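You operate a simulated robot arm through the tools that you are given. There is no shell and no other tool.

The job below is to be done with a simulated robot arm. You get a single attempt, and the scene is never put back.

Task
Start the fan, clean the P150 pad with the rubber block, then stop the fan.
Fine: block back; leave every pad in its place and the others as they are. What is to be rubbed or washed off counts as gone when no trace of it is left.

The check looks at the end state, three seconds after you hand in, the way a careful person would. Anything else that was tipped, shoved, dropped, spilled or broken makes it a failure.

Robot
A 7-joint arm with a fingered hand, fixed in place. Base frame: the origin is on the floor under the middle of its stand, x ahead of it, y to its left, z up; the work surface is at about z = 80. Readings come in cm, rad, newtons and seconds.
With the tool pointing down near the work surface it reaches from about 20 to 80 cm from the base axis. Its first joint turns from -2.897 to 2.897 rad. Payload 4.9 kg.
The tool frame sits at the grasp point between the pads (the TCP): z along the fingers, y along the line on which they close. The tips reach 3.2 cm beyond it. The gripper opens to 19.2 cm; its body begins 8.9 cm behind the TCP. The gripper is a hand of 3 fingers: y runs from the thumb to the fingers, the wrist lies at [0, 0, -26.7] in the tool frame, and closing takes about 1.5 s.
Orientation is told as [roll, pitch, yaw] about the base's x, y, z axes, in that order, counted from this pose: with the fingers straight down and closing along the base's y, the tool's x points along the base's -x, its y along +y and its z along -z.

Tools
- The arm moves only by the tool nudge_tool. Its argument "series" is a list that holds one entry, the list of rows, each a list of 7 numbers: the opening, from 0 (shut) to 1 (fully open), then the shift along the base's x, y, z in m, then the turn, a rotation vector about the base's x, y, z in rad. In form: [[[gripper, dx, dy, dz, wx, wy, wz], ...]]. A call has 1 to 20 rows; each row is the pose to reach, as a shift and turn from the pose commanded when the call began. Each row takes 0.2 s and may step no farther than 5 cm and 0.15 rad from the row before; otherwise, or with a gripper value out of range, the whole call is refused. A pose out of reach is approached as far as the arm can. The call stops where the force on the tool passes 40 N (or 10 N more than at its start, if that is more) or the arm is blocked; 0.2 s more then pass. The fingers move at their own pace (about 15.3 cm/s each) and stop on an object; they squeeze with about 25 N. The grip force told is the motor's: it shows also when the fingers shut on nothing. Time passes only in rows, and 0.2 s behind the last, so rows that repeat a pose let the fingers close. It gives the time, the measured TCP pose, the force on the tool (base axes), the opening and the grip force at its end, in the units of the frame above (readings bear some noise), with the torque about the TCP (base axes, N m) and any sound that the robot's microphone picked up.
- Cameras (640 x 400 px; columns grow to the right, rows downward): "scene" is fixed at [5, -65.13, 156.91]; the picture's right is [0.86, -0.51, 0.00], its down [-0.22, -0.36, -0.91] and it looks along [0.47, 0.78, -0.42] (base axes); focal length 338 px, centre (320, 200). "wrist" rides on the gripper at [8, -4.6, -11.3] in the tool frame; the picture's right is [0.50, 0.87, 0.00], its down [-0.67, 0.39, -0.63] and it looks along [-0.55, 0.32, 0.78] (tool axes); focal length 226 px, centre (320, 200). There is no depth. A picture from a camera that has moved, and an enlarged one, comes with that camera's place and axes in the base frame and with its lens.
- snapshot(camera): a new picture of that camera. No time passes.
- set_grasp(shape): the hand has 3 fingers and takes this shape, open, in about a second: jaw (thumb against the fingers, like two jaws); tri (thumb and two fingers); tip (a fingertip pinch); poke (one finger out to press); point (the index stretched); flat (the hand flat); cup (the hand cupped); fist (a fist). The gripper value then closes the fingers along that shape, each until it touches; the sizes above hold for jaw. It gives what a move gives, with no picture.
- close_up(camera, box): a new picture of the part [left, top, right, bottom] of that camera's present view, enlarged. No time passes.
- finish_job(): hands the job in; it is judged then, once.

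Places have to be worked out from the pictures, the camera data and where the tool is seen. Open the gripper and draw the arm clear of the work before you hand the job in, unless the task says otherwise.

The tools are called after "Emit:" as a command line: name --argument value ..., lists and objects as JSON in quotes. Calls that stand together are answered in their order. nudge_tool: Moves the arm, as the interface text tells. Its arguments: {"type":"object","properties":{"series":{"type":"array","items":{"type":"array","items":{"type":"array","items":{"type":"number"}}}}},"required":["series"]} The other tools are called the same way: set_grasp (shape) gives the hand a shape; snapshot (camera) takes a picture; close_up (camera, box) takes an enlarged picture of a part of a camera's view; finish_job () hands the job in.

At the start:

```text
time: 0.0
tool_pos: [56.7, 15.96, 117.27]
ee_rot: [-0.001, 0.001, 0.001]
wrist_force: [-0.1, -0.7, 0.1]
ft_torque: [0.0, 0.03, 0.01]
width: 19.19
grip_force: 0.0
shape: jaw
```

scene: 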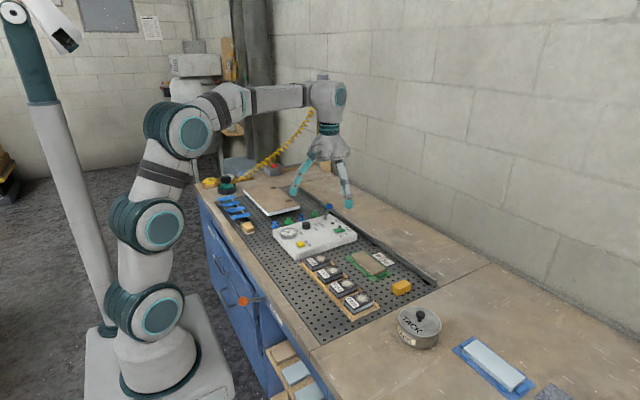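
wrist: 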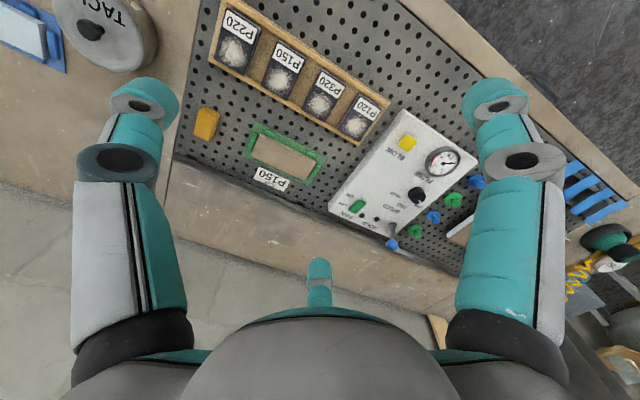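

I start by looking closely at the panel, the pads and the block in both cameras before moving anything.

Emit:
close_up --camera "scene" --box '[260, 190, 440, 330]'

Emit:
close_up --camera "wrist" --box '[320, 100, 480, 260]'

Emit:
close_up --camera "wrist" --box '[170, 0, 400, 200]'

```text
2.86 times, centred on (350, 260) of scene
camera zoom: at [5.0, -65.13, 156.91], right [0.86, -0.51, 0.0], down [-0.22, -0.36, -0.91], along [0.47, 0.78, -0.42], focal length 965 px, centre (234, 29)
```

zoom: 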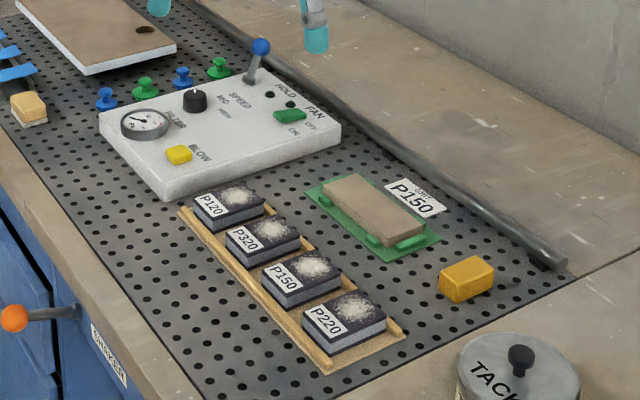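

```text
2.50 times, centred on (400, 180) of wrist
camera zoom: at [48.71, 11.37, 128.33], right [-0.5, 0.87, 0.0], down [0.67, 0.39, 0.63], along [0.55, 0.32, -0.78], focal length 565 px, centre (120, 250)
```

zoom: 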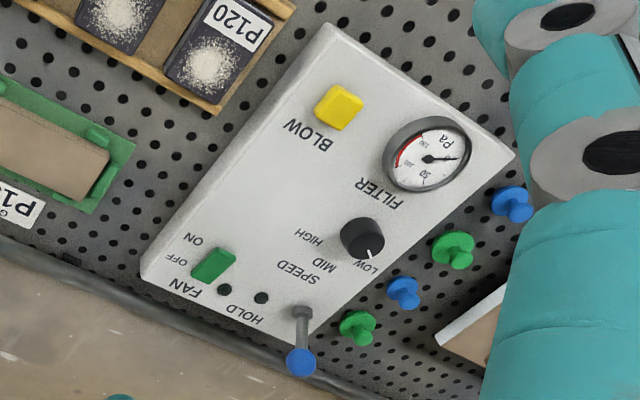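

```text
2.00 times, centred on (285, 100) of wrist
camera zoom: at [48.71, 11.37, 128.33], right [-0.5, 0.87, 0.0], down [0.67, 0.39, 0.63], along [0.55, 0.32, -0.78], focal length 452 px, centre (390, 400)
```

zoom: 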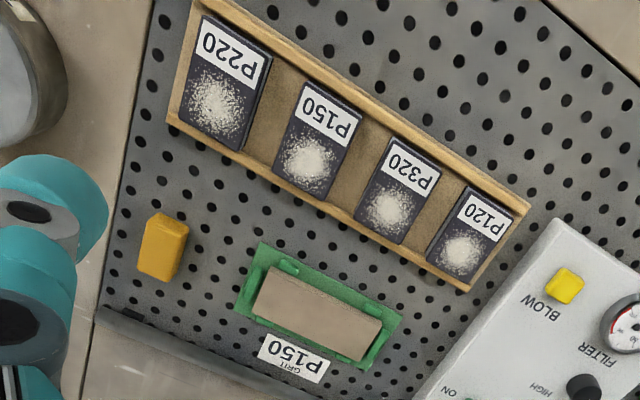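

The orange block near the tray and a yellow/white block at the left are both candidates; I take closer looks to tell which is rubber, and to see the switch detail.

Emit:
close_up --camera "scene" --box '[376, 265, 426, 305]'

Emit:
close_up --camera "scene" --box '[205, 190, 285, 250]'

Emit:
close_up --camera "scene" --box '[270, 200, 360, 260]'

Emit:
close_up --camera "scene" --box '[295, 245, 385, 325]'

Emit:
close_up --camera "wrist" --box '[180, 90, 240, 150]'

Emit:
close_up --camera "scene" --box '[380, 290, 580, 400]'

Emit:
close_up --camera "scene" --box '[190, 150, 350, 260]'

```text
10.00 times, centred on (401, 285) of scene
camera zoom: at [5.0, -65.13, 156.91], right [0.86, -0.51, 0.0], down [-0.22, -0.36, -0.91], along [0.47, 0.78, -0.42], focal length 3376 px, centre (-490, -650)
```

zoom: 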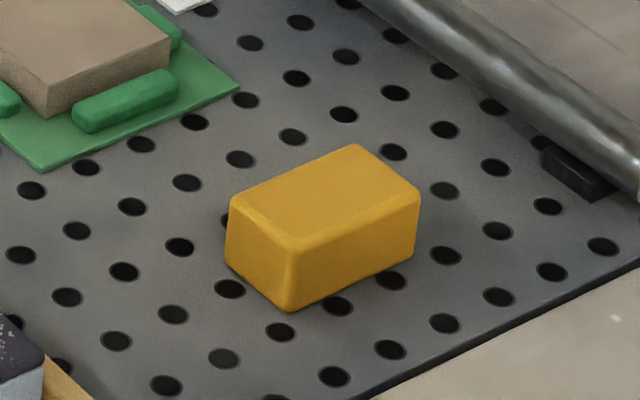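

```text
6.67 times, centred on (245, 220) of scene
camera zoom: at [5.0, -65.13, 156.91], right [0.86, -0.51, 0.0], down [-0.22, -0.36, -0.91], along [0.47, 0.78, -0.42], focal length 2251 px, centre (820, 67)
```

zoom: 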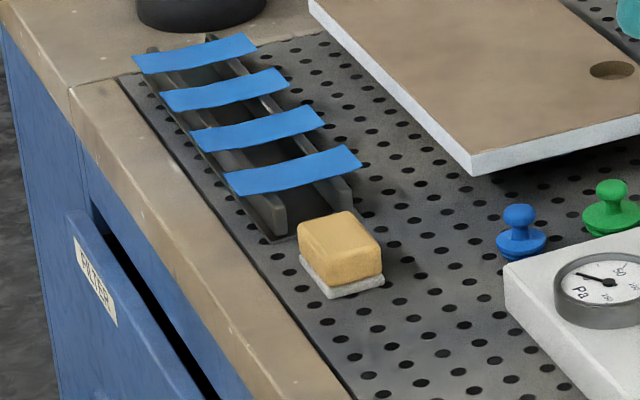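

```text
6.67 times, centred on (315, 230) of scene
camera zoom: at [5.0, -65.13, 156.91], right [0.86, -0.51, 0.0], down [-0.22, -0.36, -0.91], along [0.47, 0.78, -0.42], focal length 2251 px, centre (353, 0)
```

zoom: 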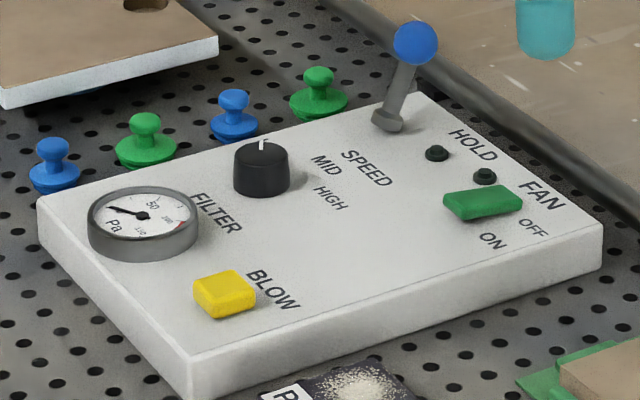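

```text
5.00 times, centred on (340, 285) of scene
camera zoom: at [5.0, -65.13, 156.91], right [0.86, -0.51, 0.0], down [-0.22, -0.36, -0.91], along [0.47, 0.78, -0.42], focal length 1688 px, centre (220, -225)
```

zoom: 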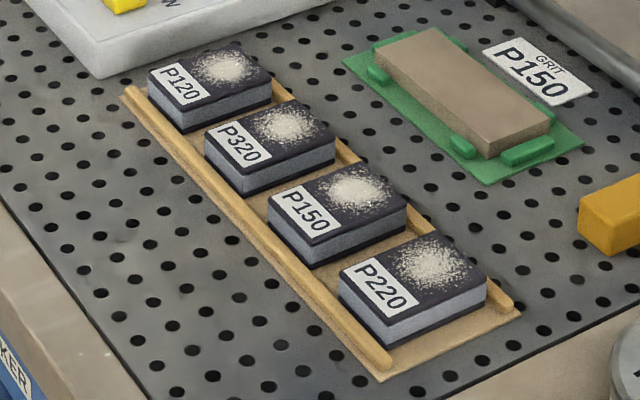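

```text
6.67 times, centred on (210, 120) of wrist
camera zoom: at [48.71, 11.37, 128.33], right [-0.5, 0.87, 0.0], down [0.67, 0.39, 0.63], along [0.55, 0.32, -0.78], focal length 1507 px, centre (1053, 733)
```

zoom: 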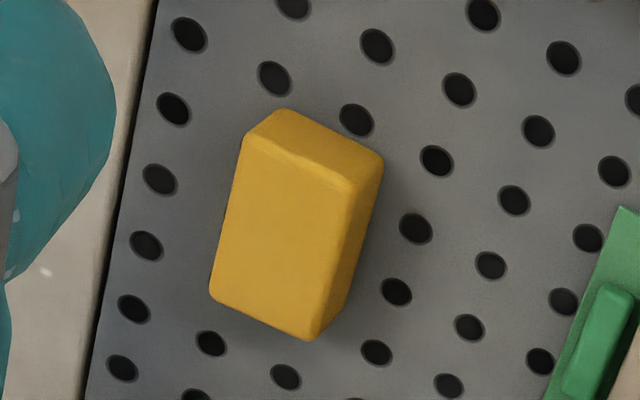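

```text
3.20 times, centred on (480, 345) of scene
camera zoom: at [5.0, -65.13, 156.91], right [0.86, -0.51, 0.0], down [-0.22, -0.36, -0.91], along [0.47, 0.78, -0.42], focal length 1080 px, centre (-192, -264)
```

zoom: 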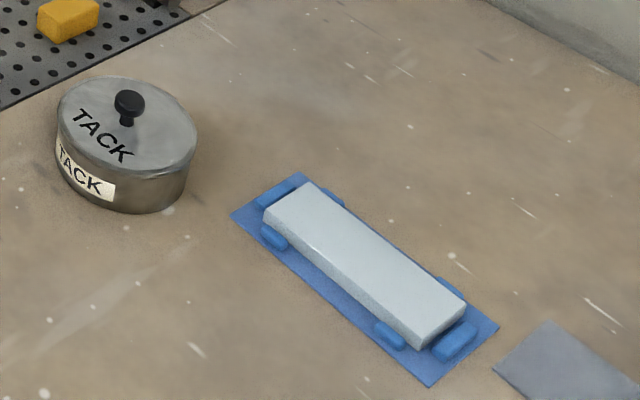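

```text
3.64 times, centred on (270, 205) of scene
camera zoom: at [5.0, -65.13, 156.91], right [0.86, -0.51, 0.0], down [-0.22, -0.36, -0.91], along [0.47, 0.78, -0.42], focal length 1228 px, centre (502, 182)
```

zoom: 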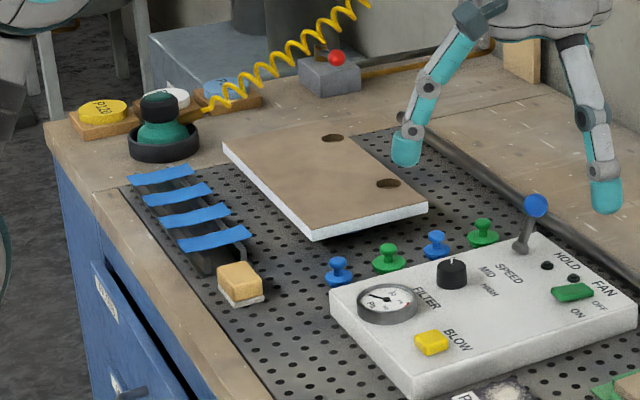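

The orange block near (75, 0) looks like the rubber block, and the P150 pad is second from the tray's −y end near (60, 10). The fan rocker is near (76, 38) with ON on the robot side, so I zoom in further for exact outlines.

Emit:
close_up --camera "wrist" --box '[340, 180, 400, 240]'

Emit:
close_up --camera "scene" --box '[320, 215, 350, 240]'

Emit:
close_up --camera "wrist" --box '[240, 20, 360, 120]'

Emit:
close_up --camera "scene" --box '[325, 265, 385, 305]'

```text
6.67 times, centred on (370, 210) of wrist
camera zoom: at [48.71, 11.37, 128.33], right [-0.5, 0.87, 0.0], down [0.67, 0.39, 0.63], along [0.55, 0.32, -0.78], focal length 1507 px, centre (-13, 133)
```

zoom: 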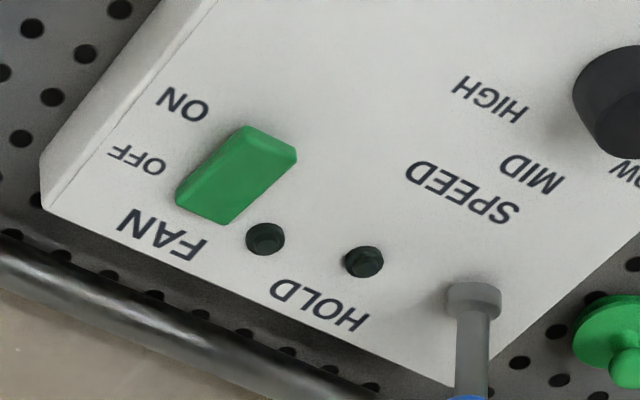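

```text
16.00 times, centred on (335, 228) of scene
camera zoom: at [5.0, -65.13, 156.91], right [0.86, -0.51, 0.0], down [-0.22, -0.36, -0.91], along [0.47, 0.78, -0.42], focal length 5402 px, centre (80, -240)
```

zoom: 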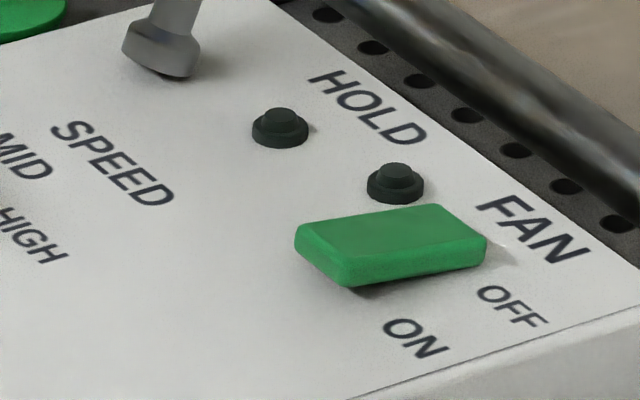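

```text
4.00 times, centred on (300, 70) of wrist
camera zoom: at [48.71, 11.37, 128.33], right [-0.5, 0.87, 0.0], down [0.67, 0.39, 0.63], along [0.55, 0.32, -0.78], focal length 904 px, centre (400, 720)
```

zoom: 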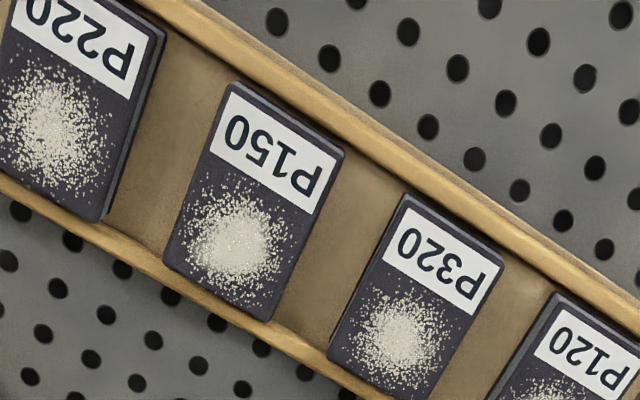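

```text
10.00 times, centred on (355, 285) of scene
camera zoom: at [5.0, -65.13, 156.91], right [0.86, -0.51, 0.0], down [-0.22, -0.36, -0.91], along [0.47, 0.78, -0.42], focal length 3376 px, centre (-30, -650)
```

zoom: 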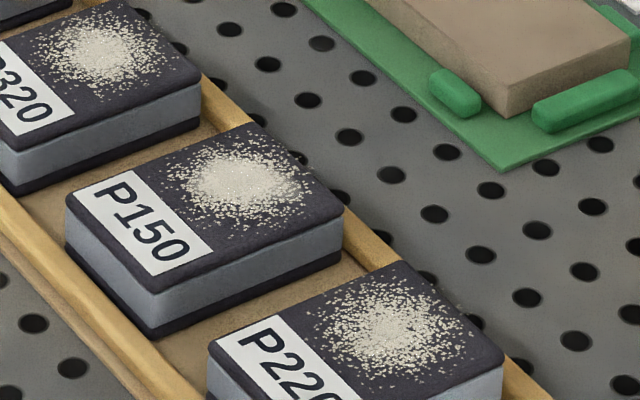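

The rocker spans roughly x 74–79 at y ≈ 38.4, z ≈ 84.5, with its ON end (robot side) raised, so the fan is off. I set the poke shape while the arm is high and clear, then look at where the finger tip is.

Emit:
set_grasp --shape "poke"

Emit:
snapshot --camera "wrist"

Emit:
close_up --camera "scene" --box '[270, 80, 390, 220]'

```text
time: 0.9
tool_pos: [56.64, 15.96, 117.18]
ee_rot: [0.0, -0.002, 0.0]
wrist_force: [-0.4, 0.3, 0.2]
ft_torque: [-0.02, -0.02, -0.04]
width: 0.02
grip_force: 0.1
shape: poke
```

```text
taken
camera wrist: at [48.72, 11.37, 128.33], right [-0.5, 0.87, 0.0], down [0.67, 0.39, 0.63], along [0.55, 0.32, -0.78], focal length 226 px, centre (320, 200)
```

wrist: 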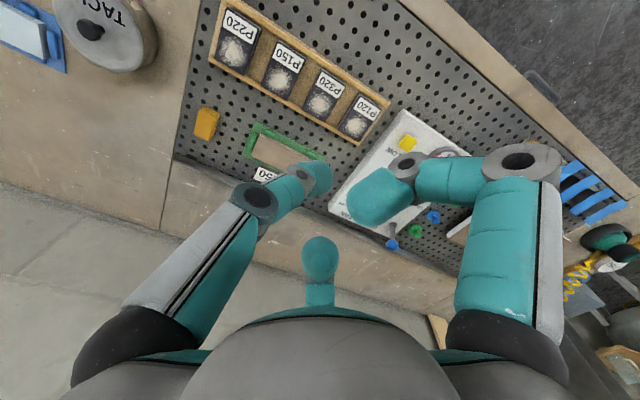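

```text
2.86 times, centred on (330, 150) of scene
camera zoom: at [5.0, -65.13, 156.91], right [0.86, -0.51, 0.0], down [-0.22, -0.36, -0.91], along [0.47, 0.78, -0.42], focal length 965 px, centre (291, 343)
```

zoom: 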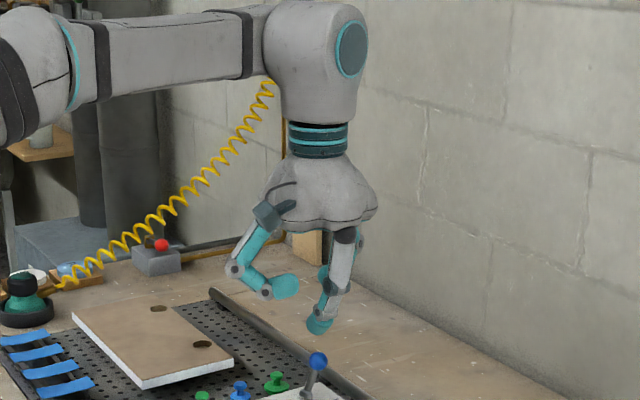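

The extended finger's tip appears near (318,175) in the wrist view, which matches a point about 3 cm beyond the TCP on the tool axis. I zoom to confirm.

Emit:
close_up --camera "wrist" --box '[220, 120, 440, 300]'

Emit:
close_up --camera "scene" --box '[305, 140, 365, 200]'

```text
2.22 times, centred on (330, 210) of wrist
camera zoom: at [48.72, 11.37, 128.33], right [-0.5, 0.87, 0.0], down [0.67, 0.39, 0.63], along [0.55, 0.32, -0.78], focal length 502 px, centre (298, 178)
```

zoom: 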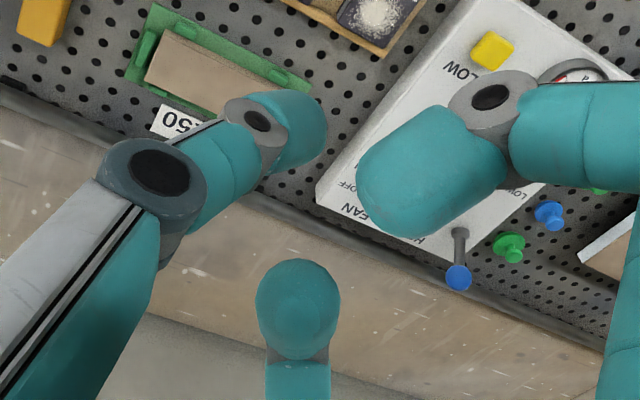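

```text
6.67 times, centred on (335, 170) of scene
camera zoom: at [5.0, -65.13, 156.91], right [0.86, -0.51, 0.0], down [-0.22, -0.36, -0.91], along [0.47, 0.78, -0.42], focal length 2251 px, centre (220, 400)
```

zoom: 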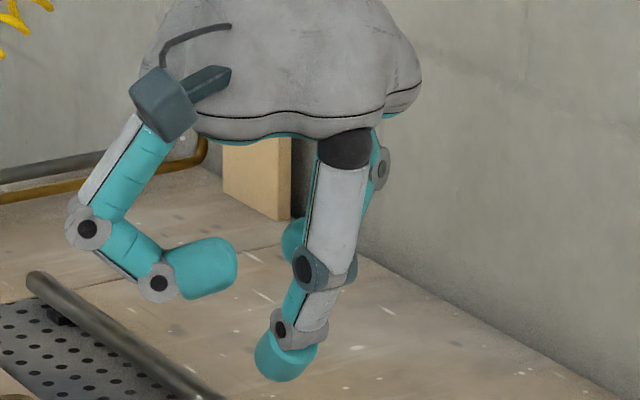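

The poke tip sits about 3.3 cm beyond the TCP on the tool axis. I move up over the fan switch at a safe height with an outward tilt of 0.4 rad (the switch is about 84–87 cm from the base axis), then look.

Emit:
nudge_tool --series '[[[1, 0.0176, 0.022, -0.015, 0.0176, -0.036, 0], [1, 0.0351, 0.0441, -0.03, 0.0352, -0.072, 0], [1, 0.0527, 0.0661, -0.045, 0.0528, -0.108, 0], [1, 0.0702, 0.0882, -0.06, 0.0704, -0.144, 0], [1, 0.0878, 0.1102, -0.075, 0.088, -0.18, 0], [1, 0.1054, 0.1322, -0.09, 0.1056, -0.216, 0], [1, 0.1229, 0.1543, -0.105, 0.1232, -0.252, 0], [1, 0.1405, 0.1763, -0.12, 0.1408, -0.288, 0], [1, 0.158, 0.1984, -0.135, 0.1584, -0.324, 0], [1, 0.1756, 0.2204, -0.15, 0.176, -0.36, 0], [1, 0.1756, 0.2204, -0.16, 0.176, -0.36, 0], [1, 0.1756, 0.2204, -0.16, 0.176, -0.36, 0]]]'

Emit:
snapshot --camera "wrist"

Emit:
snapshot --camera "scene"

```text
time: 3.5
tool_pos: [74.21, 37.98, 101.21]
ee_rot: [0.183, -0.359, -0.033]
wrist_force: [0.2, -1.6, 0.1]
ft_torque: [0.0, -0.01, -0.02]
width: 0.01
grip_force: 0.0
shape: poke
```

```text
taken
camera wrist: at [62.95, 31.79, 107.83], right [-0.49, 0.87, -0.03], down [0.39, 0.25, 0.88], along [0.77, 0.43, -0.47], focal length 226 px, centre (320, 200)
```

wrist: 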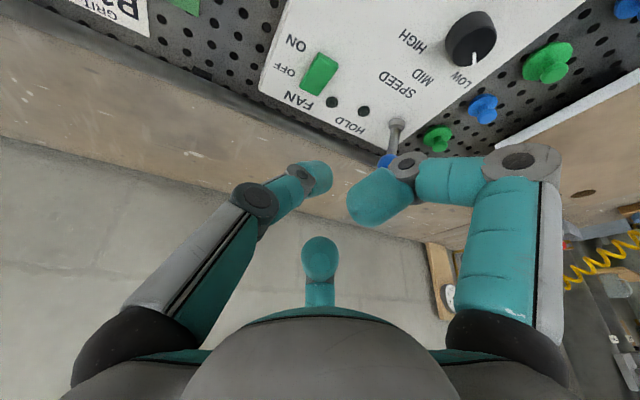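

```text
taken
```

scene: 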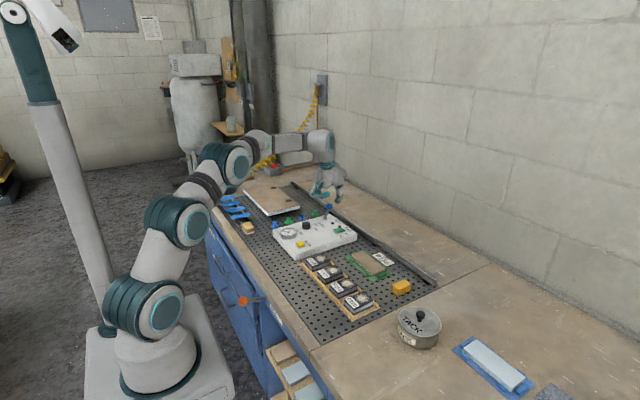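

The arm reached the pose over the switch. I zoom on the rocker from this nearer view to fix its ON end exactly.

Emit:
close_up --camera "wrist" --box '[260, 20, 380, 120]'

Emit:
close_up --camera "scene" --box '[290, 170, 370, 250]'

```text
4.00 times, centred on (320, 70) of wrist
camera zoom: at [62.95, 31.79, 107.83], right [-0.49, 0.87, -0.03], down [0.39, 0.25, 0.88], along [0.77, 0.43, -0.47], focal length 904 px, centre (320, 720)
```

zoom: 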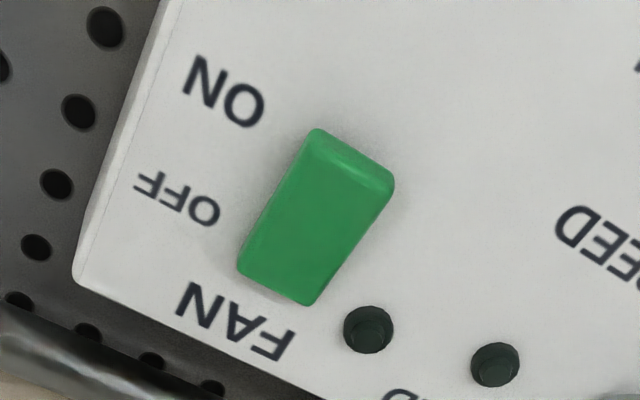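

```text
5.00 times, centred on (330, 210) of scene
camera zoom: at [5.0, -65.13, 156.91], right [0.86, -0.51, 0.0], down [-0.22, -0.36, -0.91], along [0.47, 0.78, -0.42], focal length 1688 px, centre (270, 150)
```

zoom: 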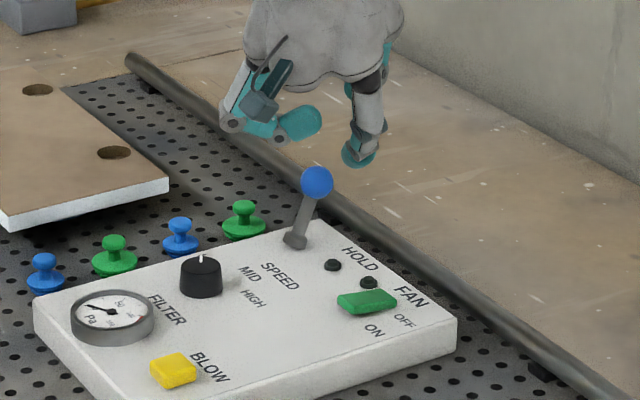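

From this view the rocker runs x 74.5–79.0 at y ≈ 38.65, so I aim for contact at about (75.4, 38.6). I descend to about 2 cm above it and check.

Emit:
nudge_tool --series '[[[1, 0.002, 0.001, -0.025, 0, 0, 0], [1, 0.004, 0.002, -0.05, 0, 0, 0], [1, 0.004, 0.002, -0.075, 0, 0, 0], [1, 0.004, 0.002, -0.095, 0, 0, 0], [1, 0.004, 0.002, -0.11, 0, 0, 0], [1, 0.004, 0.002, -0.11, 0, 0, 0]]]'

Emit:
close_up --camera "scene" --box '[300, 190, 370, 250]'

Emit:
snapshot --camera "wrist"

```text
time: 4.9
tool_pos: [74.52, 38.11, 90.35]
ee_rot: [0.183, -0.357, -0.033]
wrist_force: [-0.2, 1.0, 0.1]
ft_torque: [0.02, 0.02, -0.04]
width: 0.0
grip_force: 0.1
shape: poke
```

```text
6.67 times, centred on (335, 220) of scene
camera zoom: at [5.0, -65.13, 156.91], right [0.86, -0.51, 0.0], down [-0.22, -0.36, -0.91], along [0.47, 0.78, -0.42], focal length 2251 px, centre (220, 67)
```

zoom: 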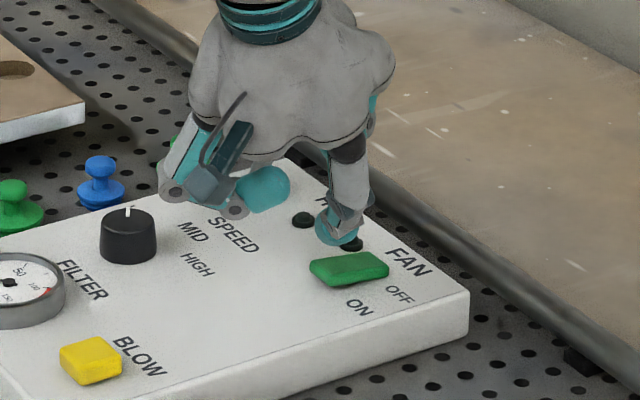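

```text
taken
camera wrist: at [63.31, 32.01, 96.87], right [-0.49, 0.87, -0.03], down [0.4, 0.25, 0.88], along [0.77, 0.43, -0.47], focal length 226 px, centre (320, 200)
```

wrist: 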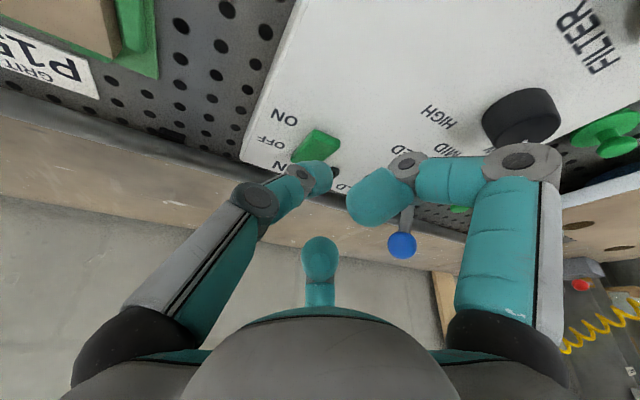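

The tip hangs over the rocker a bit toward its middle, so I shift 0.6 cm toward the ON end and press down in small steps, watching force and sound.

Emit:
nudge_tool --series '[[[1, -0.006, 0.002, -0.005, 0, 0, 0], [1, -0.006, 0.002, -0.01, 0, 0, 0], [1, -0.006, 0.002, -0.015, 0, 0, 0], [1, -0.006, 0.002, -0.02, 0, 0, 0], [1, -0.006, 0.002, -0.024, 0, 0, 0], [1, -0.006, 0.002, -0.027, 0, 0, 0], [1, -0.006, 0.002, -0.03, 0, 0, 0]]]'

Emit:
close_up --camera "scene" --box '[300, 190, 370, 250]'

```text
time: 6.5
tool_pos: [74.13, 38.58, 87.55]
ee_rot: [0.187, -0.362, -0.035]
wrist_force: [-5.9, -2.7, 15.1]
ft_torque: [-0.04, 0.09, 0.0]
width: 0.01
grip_force: 0.0
shape: poke
```

```text
6.67 times, centred on (335, 220) of scene
camera zoom: at [5.0, -65.13, 156.91], right [0.86, -0.51, 0.0], down [-0.22, -0.36, -0.91], along [0.47, 0.78, -0.42], focal length 2251 px, centre (220, 67)
```

zoom: 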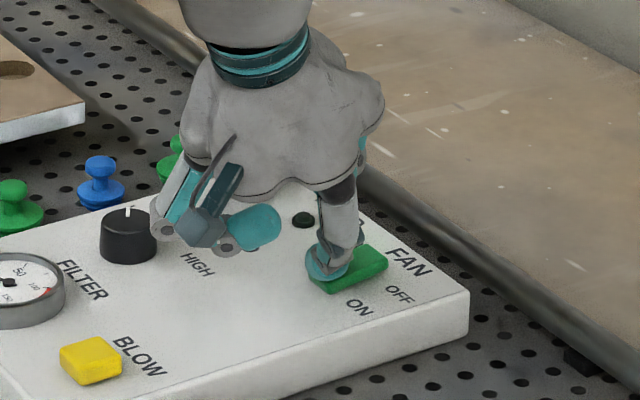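

I read 15 N on the rocker with no sound yet; the OFF end seems to be coming up. I press a little further down.

Emit:
nudge_tool --series '[[[1, 0, 0, -0.002, 0, 0, 0], [1, 0, 0, -0.004, 0, 0, 0], [1, 0, 0, -0.005, 0, 0, 0], [1, 0, 0, -0.005, 0, 0, 0]]]'

Emit:
close_up --camera "scene" --box '[300, 190, 370, 250]'

```text
time: 7.5
tool_pos: [74.01, 38.53, 87.33]
ee_rot: [0.189, -0.366, -0.035]
wrist_force: [2.8, -7.5, 31.9]
ft_torque: [0.16, -0.3, -0.09]
width: 0.0
grip_force: 0.1
shape: poke
```

```text
6.67 times, centred on (335, 220) of scene
camera zoom: at [5.0, -65.13, 156.91], right [0.86, -0.51, 0.0], down [-0.22, -0.36, -0.91], along [0.47, 0.78, -0.42], focal length 2251 px, centre (220, 67)
```

zoom: 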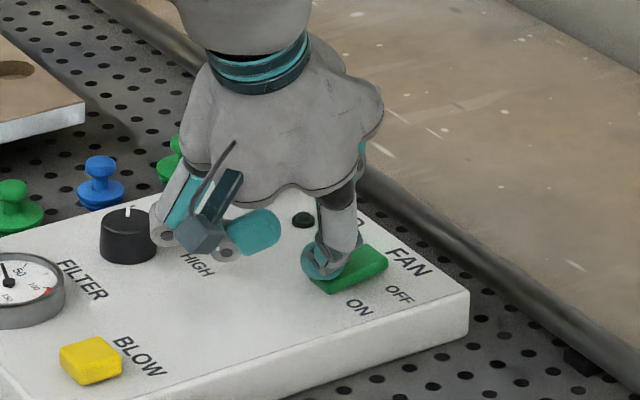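

Force is at 32 N and the filter gauge needle has swung up, so the fan seems to be running. I lift straight off the rocker and check the switch and lamp.

Emit:
nudge_tool --series '[[[1, 0, 0, 0.02, 0, 0, 0], [1, 0, 0, 0.05, 0, 0, 0], [1, 0, 0, 0.09, 0, 0, 0], [1, 0, 0, 0.13, 0, 0, 0], [1, 0, 0, 0.17, 0, 0, 0]]]'

Emit:
close_up --camera "scene" --box '[270, 200, 360, 260]'

Emit:
close_up --camera "wrist" --box '[220, 0, 460, 180]'

```text
time: 8.7
tool_pos: [73.87, 38.38, 103.77]
ee_rot: [0.182, -0.355, -0.034]
wrist_force: [-0.1, -0.6, -0.5]
ft_torque: [0.0, -0.04, -0.01]
width: 0.0
grip_force: 0.0
shape: poke
```

```text
6.67 times, centred on (315, 230) of scene
camera zoom: at [5.0, -65.13, 156.91], right [0.86, -0.51, 0.0], down [-0.22, -0.36, -0.91], along [0.47, 0.78, -0.42], focal length 2251 px, centre (353, 0)
```

zoom: 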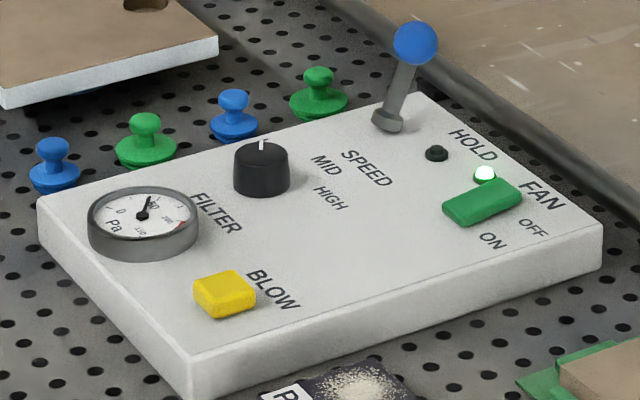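

```text
2.22 times, centred on (340, 90) of wrist
camera zoom: at [62.62, 32.24, 110.4], right [-0.5, 0.87, -0.03], down [0.4, 0.25, 0.88], along [0.77, 0.43, -0.47], focal length 502 px, centre (276, 444)
```

zoom: 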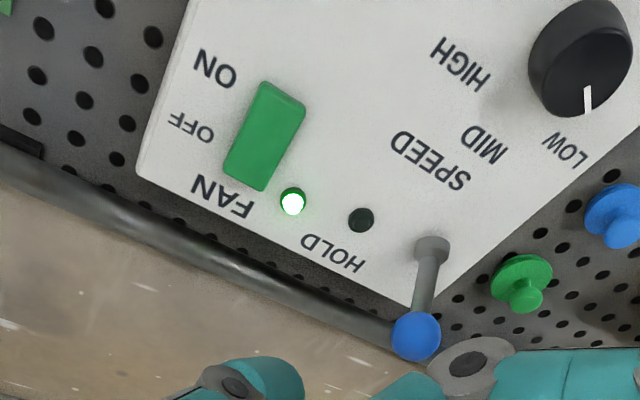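

The lamp is lit green and the rocker is flipped to ON, so the fan is running. Now I swing upright and across toward the orange block at about (75, −0.4), staying high.

Emit:
nudge_tool --series '[[[1, -0.01, -0.0387, 0.0, -0.0147, 0.03, 0], [1, -0.02, -0.0773, 0.0, -0.0293, 0.06, 0], [1, -0.03, -0.116, 0.0, -0.044, 0.09, 0], [1, -0.04, -0.1547, 0.0, -0.0587, 0.12, 0], [1, -0.05, -0.1933, 0.0, -0.0733, 0.15, 0], [1, -0.06, -0.232, 0.0, -0.088, 0.18, 0], [1, -0.07, -0.2707, 0.0, -0.1027, 0.21, 0], [1, -0.08, -0.3093, 0.0, -0.1173, 0.24, 0], [1, -0.09, -0.348, 0.0, -0.132, 0.27, 0], [1, -0.1, -0.3867, 0.0, -0.1467, 0.3, 0], [1, -0.11, -0.4253, -0.01, -0.1613, 0.33, 0], [1, -0.12, -0.464, -0.02, -0.176, 0.36, 0], [1, -0.12, -0.464, -0.02, -0.176, 0.36, 0]]]'

Emit:
set_grasp --shape "jaw"

Emit:
snapshot --camera "wrist"

Emit:
snapshot --camera "scene"

```text
time: 11.5
tool_pos: [61.92, -8.18, 101.71]
ee_rot: [0.0, 0.001, 0.001]
wrist_force: [0.4, -0.5, -0.2]
ft_torque: [0.04, 0.02, 0.01]
width: 0.0
grip_force: 0.1
shape: poke
```

```text
time: 12.4
tool_pos: [62.06, -8.21, 101.76]
ee_rot: [-0.001, 0.0, 0.002]
wrist_force: [0.6, -0.3, -0.3]
ft_torque: [0.02, 0.02, -0.02]
width: 19.19
grip_force: 0.0
shape: jaw
```

```text
taken
camera wrist: at [54.01, -12.82, 112.82], right [-0.5, 0.87, 0.0], down [0.67, 0.39, 0.63], along [0.55, 0.32, -0.78], focal length 226 px, centre (320, 200)
```

wrist: 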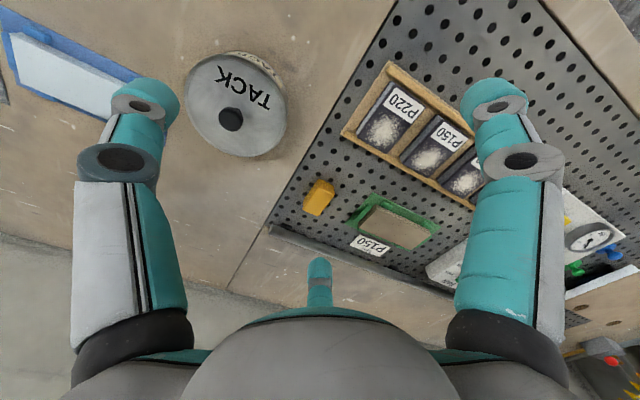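

```text
taken
```

scene: 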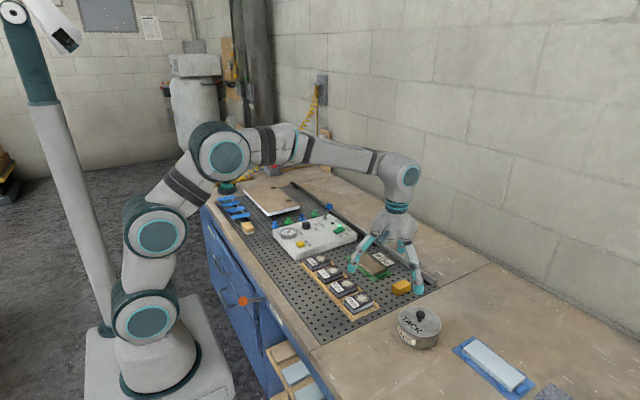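

The block and the P150 pad are both in clear wrist view now. I zoom on each to get exact outlines.

Emit:
close_up --camera "wrist" --box '[290, 165, 350, 225]'

Emit:
close_up --camera "wrist" --box '[340, 60, 500, 220]'

Emit:
close_up --camera "scene" --box '[376, 265, 426, 305]'

```text
6.67 times, centred on (320, 195) of wrist
camera zoom: at [54.01, -12.82, 112.82], right [-0.5, 0.87, 0.0], down [0.67, 0.39, 0.63], along [0.55, 0.32, -0.78], focal length 1507 px, centre (320, 233)
```

zoom: 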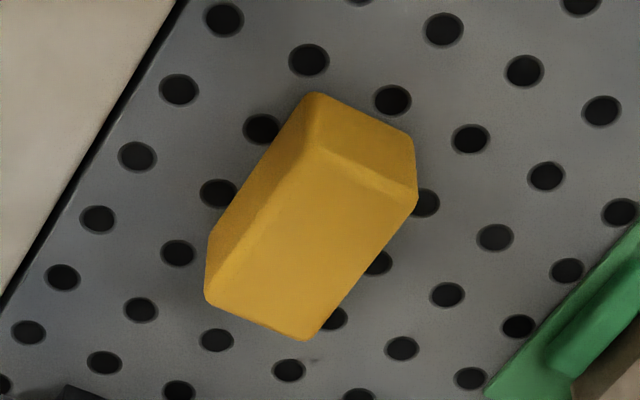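

```text
2.50 times, centred on (420, 140) of wrist
camera zoom: at [54.01, -12.82, 112.82], right [-0.5, 0.87, 0.0], down [0.67, 0.39, 0.63], along [0.55, 0.32, -0.78], focal length 565 px, centre (70, 350)
```

zoom: 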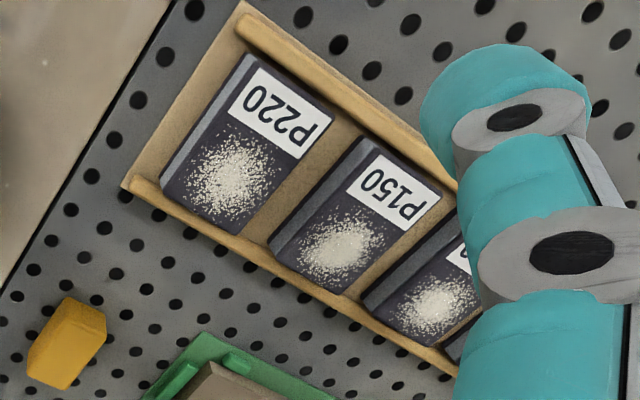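

```text
10.00 times, centred on (401, 285) of scene
camera zoom: at [5.0, -65.13, 156.91], right [0.86, -0.51, 0.0], down [-0.22, -0.36, -0.91], along [0.47, 0.78, -0.42], focal length 3376 px, centre (-490, -650)
```

zoom: 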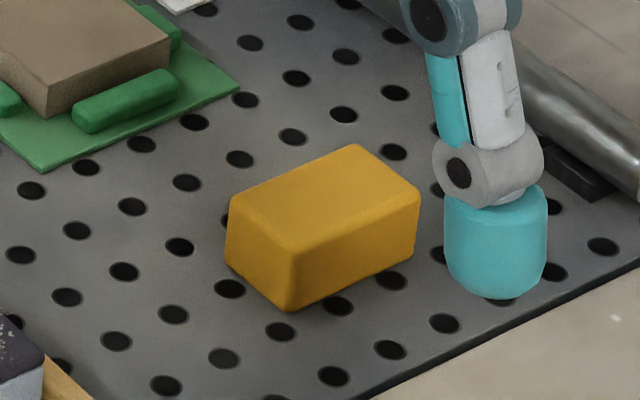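

The block's top works out as about x 73.05–78.75, y −2.0–1.1, aligned with the base axes, about 2.4 cm tall. Before approaching, I check how the jaw fingers are arranged around the tool axis.

Emit:
close_up --camera "scene" --box '[330, 180, 450, 300]'

Emit:
close_up --camera "wrist" --box '[60, 60, 560, 400]'

```text
3.33 times, centred on (390, 240) of scene
camera zoom: at [5.0, -65.13, 156.91], right [0.86, -0.51, 0.0], down [-0.22, -0.36, -0.91], along [0.47, 0.78, -0.42], focal length 1125 px, centre (87, 67)
```

zoom: 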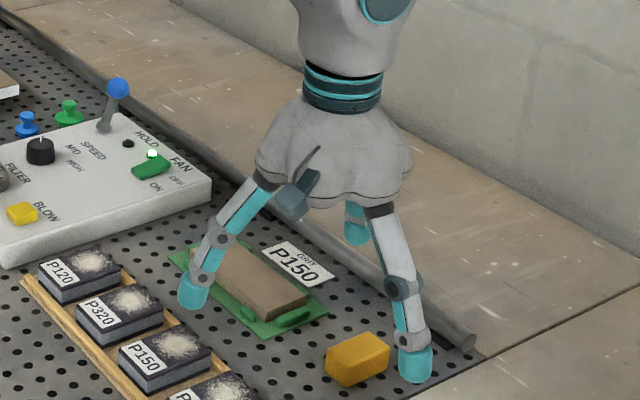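

```text
1.18 times, centred on (310, 230) of wrist
camera zoom: at [54.01, -12.82, 112.82], right [-0.5, 0.87, 0.0], down [0.67, 0.39, 0.63], along [0.55, 0.32, -0.78], focal length 266 px, centre (332, 165)
```

zoom: 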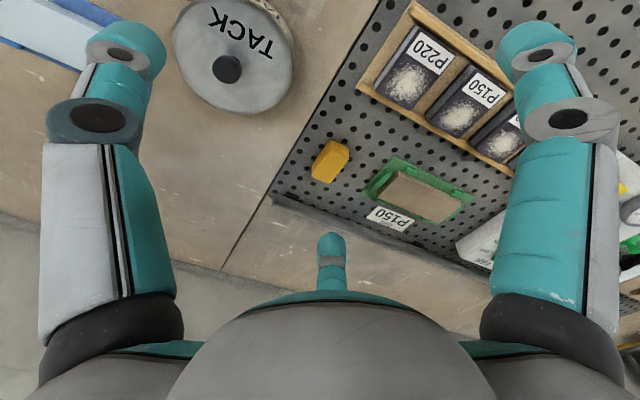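

The three fingers are spaced at 120° with the thumb on −y. I test-close partway in free air to see how jaw really closes before choosing the grasp orientation.

Emit:
nudge_tool --series '[[[0.25, 0, 0, 0, 0, 0, 0], [0.25, 0, 0, 0, 0, 0, 0], [0.25, 0, 0, 0, 0, 0, 0], [0.25, 0, 0, 0, 0, 0, 0], [0.25, 0, 0, 0, 0, 0, 0]]]'

Emit:
snapshot --camera "wrist"

Emit:
close_up --camera "scene" --box '[330, 180, 450, 300]'

```text
time: 13.6
tool_pos: [61.99, -8.14, 101.65]
ee_rot: [0.001, 0.0, -0.002]
wrist_force: [-0.6, 0.4, -0.1]
ft_torque: [0.01, -0.01, -0.01]
width: 4.84
grip_force: 0.1
shape: jaw
```

```text
taken
camera wrist: at [54.01, -12.82, 112.82], right [-0.5, 0.87, 0.0], down [0.67, 0.39, 0.63], along [0.55, 0.32, -0.78], focal length 226 px, centre (320, 200)
```

wrist: 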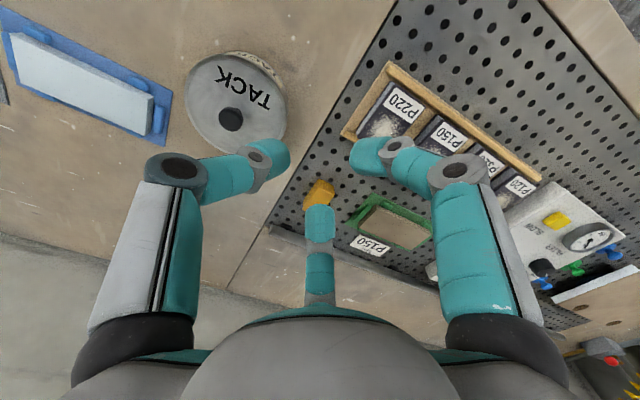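

```text
3.33 times, centred on (390, 240) of scene
camera zoom: at [5.0, -65.13, 156.91], right [0.86, -0.51, 0.0], down [-0.22, -0.36, -0.91], along [0.47, 0.78, -0.42], focal length 1125 px, centre (87, 67)
```

zoom: 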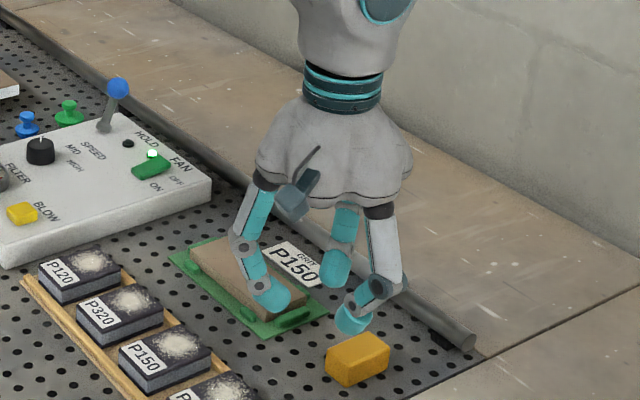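

Jaw closes radially at 120°, so I will turn the hand +90° (thumb on the block's far end, the two fingers on its long sides) — this also keeps the fingertips over the gaps when rubbing. I move above the block (TCP about 76.9, −0.4, 93) while turning.

Emit:
nudge_tool --series '[[[0.45, 0.0135, 0.007, -0.005, 0, 0, 0.143], [0.45, 0.027, 0.014, -0.01, 0, 0, 0.286], [0.45, 0.0405, 0.021, -0.015, 0, 0, 0.428], [0.45, 0.054, 0.028, -0.02, 0, 0, 0.571], [0.45, 0.0675, 0.035, -0.03, 0, 0, 0.714], [0.45, 0.081, 0.042, -0.04, 0, 0, 0.857], [0.45, 0.0945, 0.049, -0.05, 0, 0, 1.0], [0.45, 0.108, 0.056, -0.06, 0, 0, 1.142], [0.45, 0.1215, 0.063, -0.07, 0, 0, 1.285], [0.45, 0.135, 0.07, -0.08, 0, 0, 1.428], [0.45, 0.149, 0.0775, -0.087, 0, 0, 1.571], [0.45, 0.149, 0.0775, -0.087, 0, 0, 1.571], [0.45, 0.149, 0.0775, -0.087, 0, 0, 1.571]]]'

Emit:
snapshot --camera "wrist"

Emit:
close_up --camera "scene" --box '[340, 200, 460, 310]'

```text
time: 16.4
tool_pos: [76.81, 0.53, 93.06]
ee_rot: [-0.001, 0.008, 1.542]
wrist_force: [-0.5, 0.5, -0.7]
ft_torque: [-0.03, -0.03, -0.01]
width: 8.6
grip_force: 0.1
shape: jaw
out of reach, approached as far as the arm can: row 11, 12, 13
```

```text
taken
camera wrist: at [81.04, -7.41, 104.26], right [-0.88, -0.48, 0.0], down [-0.37, 0.69, 0.63], along [-0.3, 0.55, -0.78], focal length 226 px, centre (320, 200)
```

wrist: 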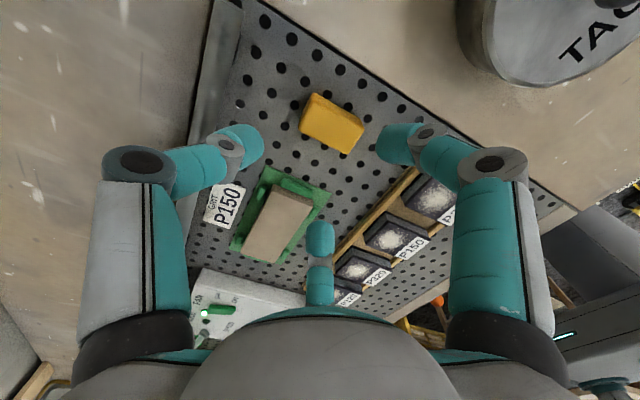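

```text
3.64 times, centred on (400, 255) of scene
camera zoom: at [5.0, -65.13, 156.91], right [0.86, -0.51, 0.0], down [-0.22, -0.36, -0.91], along [0.47, 0.78, -0.42], focal length 1228 px, centre (29, 0)
```

zoom: 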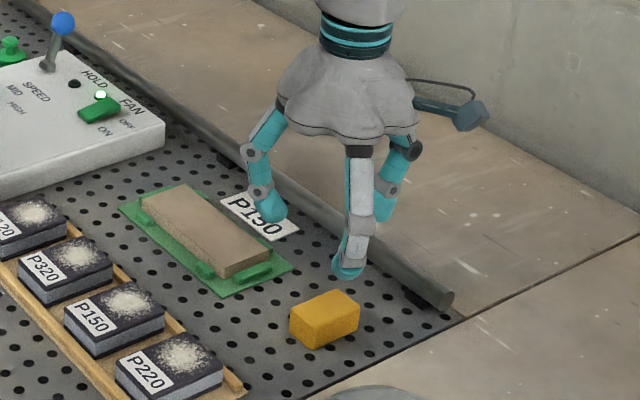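

The last bit of yaw is at a joint limit (1.54 rad reached, y off by about 1 cm). I back the yaw off by 0.1 rad to leave margin and re-read the pose.

Emit:
nudge_tool --series '[[[0.45, 0, 0, 0, 0, 0, -0.1], [0.45, 0, 0, 0, 0, 0, -0.1], [0.45, 0, 0, 0, 0, 0, -0.1]]]'

```text
time: 17.2
tool_pos: [76.7, 0.5, 93.07]
ee_rot: [0.0, -0.001, 1.471]
wrist_force: [0.1, 0.1, -0.5]
ft_torque: [-0.02, 0.0, 0.02]
width: 8.64
grip_force: 0.0
shape: jaw
```

Now at yaw 1.471 with (76.7, 0.5, 93). I shift to centre over the block at (76.9, −0.44) and come down to z = 89, then view.

Emit:
nudge_tool --series '[[[0.45, 0.002, -0.005, -0.01, 0, 0, 0], [0.45, 0.002, -0.0094, -0.025, 0, 0, 0], [0.45, 0.002, -0.0094, -0.04, 0, 0, 0], [0.45, 0.002, -0.0094, -0.04, 0, 0, 0]]]'

Emit:
snapshot --camera "wrist"

Emit:
close_up --camera "scene" --box '[350, 220, 450, 310]'

```text
time: 18.2
tool_pos: [76.97, -0.48, 89.17]
ee_rot: [0.0, 0.001, 1.471]
wrist_force: [-0.5, -0.2, -0.5]
ft_torque: [0.0, -0.02, 0.02]
width: 8.61
grip_force: 0.0
shape: jaw
```

```text
taken
camera wrist: at [80.73, -8.75, 100.18], right [-0.91, -0.41, 0.0], down [-0.32, 0.71, 0.63], along [-0.26, 0.58, -0.78], focal length 226 px, centre (320, 200)
```

wrist: 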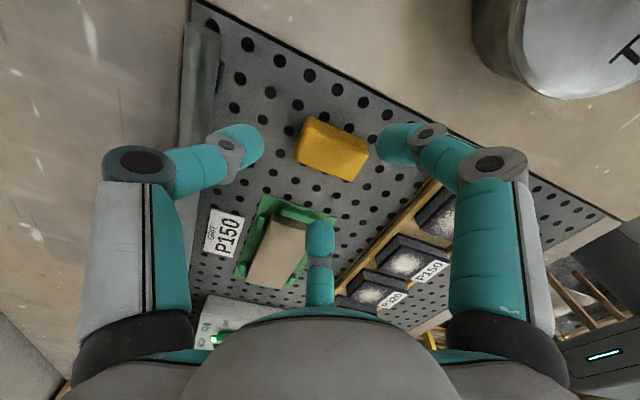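

```text
4.44 times, centred on (400, 265) of scene
camera zoom: at [5.0, -65.13, 156.91], right [0.86, -0.51, 0.0], down [-0.22, -0.36, -0.91], along [0.47, 0.78, -0.42], focal length 1501 px, centre (-36, -89)
```

zoom: 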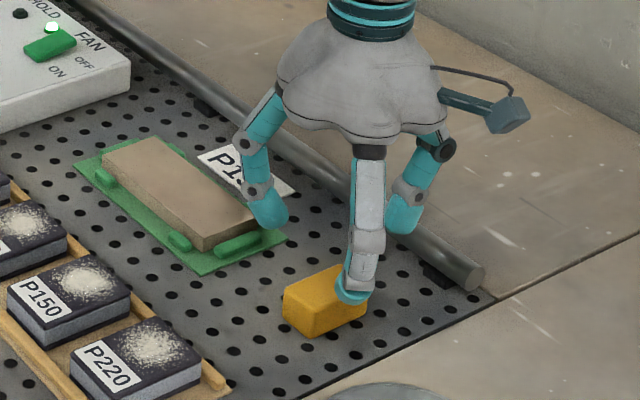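

I zoom in to verify the alignment of the block relative to the tool axis (which projects on column 320).

Emit:
close_up --camera "wrist" --box '[280, 90, 380, 200]'

```text
3.64 times, centred on (330, 145) of wrist
camera zoom: at [80.73, -8.75, 100.18], right [-0.91, -0.41, 0.0], down [-0.32, 0.71, 0.63], along [-0.26, 0.58, -0.78], focal length 822 px, centre (284, 400)
```

zoom: 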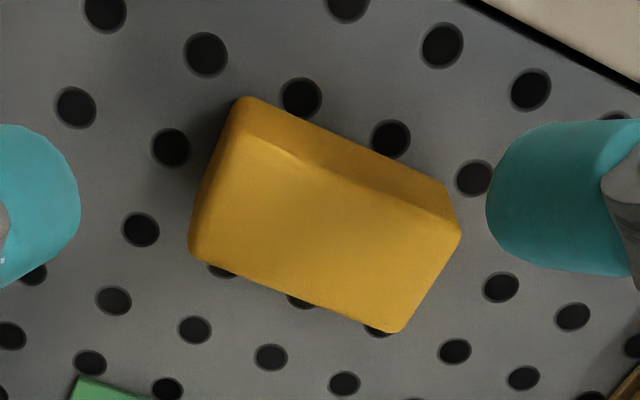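

The block is confirmed at centre (75.93, −0.4), top 82.4, aligned with the base axes, and all three fingers have about 2.5 cm clearance. I descend straight down so the tips end roughly 0.6 cm above the mat.

Emit:
nudge_tool --series '[[[0.45, 0, 0, -0.015, 0, 0, 0], [0.45, 0, 0, -0.03, 0, 0, 0], [0.45, 0, 0, -0.042, 0, 0, 0], [0.45, 0, 0, -0.051, 0, 0, 0], [0.45, 0, 0, -0.051, 0, 0, 0]]]'

Emit:
close_up --camera "scene" --box '[360, 240, 440, 310]'

Emit:
close_up --camera "wrist" --box '[200, 60, 440, 240]'

```text
time: 19.4
tool_pos: [77.02, -0.27, 83.91]
ee_rot: [-0.001, 0.001, 1.473]
wrist_force: [0.6, 0.1, 0.1]
ft_torque: [-0.02, 0.0, 0.01]
width: 8.61
grip_force: 0.0
shape: jaw
```

```text
5.71 times, centred on (400, 275) of scene
camera zoom: at [5.0, -65.13, 156.91], right [0.86, -0.51, 0.0], down [-0.22, -0.36, -0.91], along [0.47, 0.78, -0.42], focal length 1929 px, centre (-137, -229)
```

zoom: 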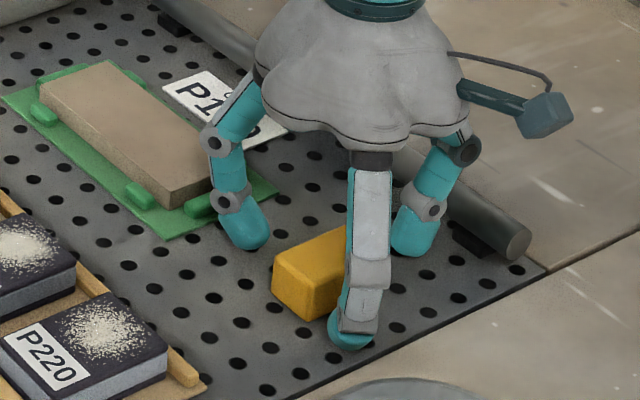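

```text
2.22 times, centred on (320, 150) of wrist
camera zoom: at [80.62, -8.71, 95.03], right [-0.91, -0.41, 0.0], down [-0.32, 0.71, 0.63], along [-0.26, 0.58, -0.78], focal length 502 px, centre (320, 311)
```

zoom: 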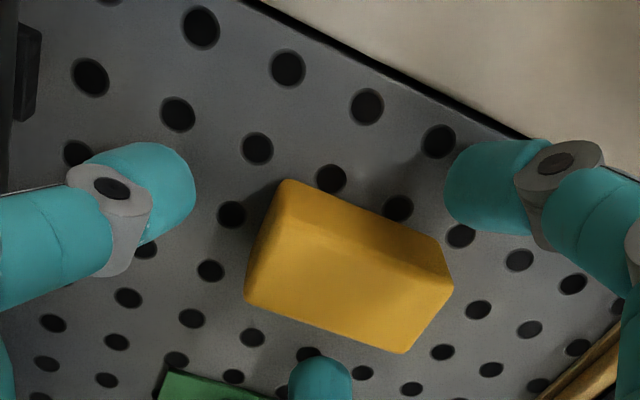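

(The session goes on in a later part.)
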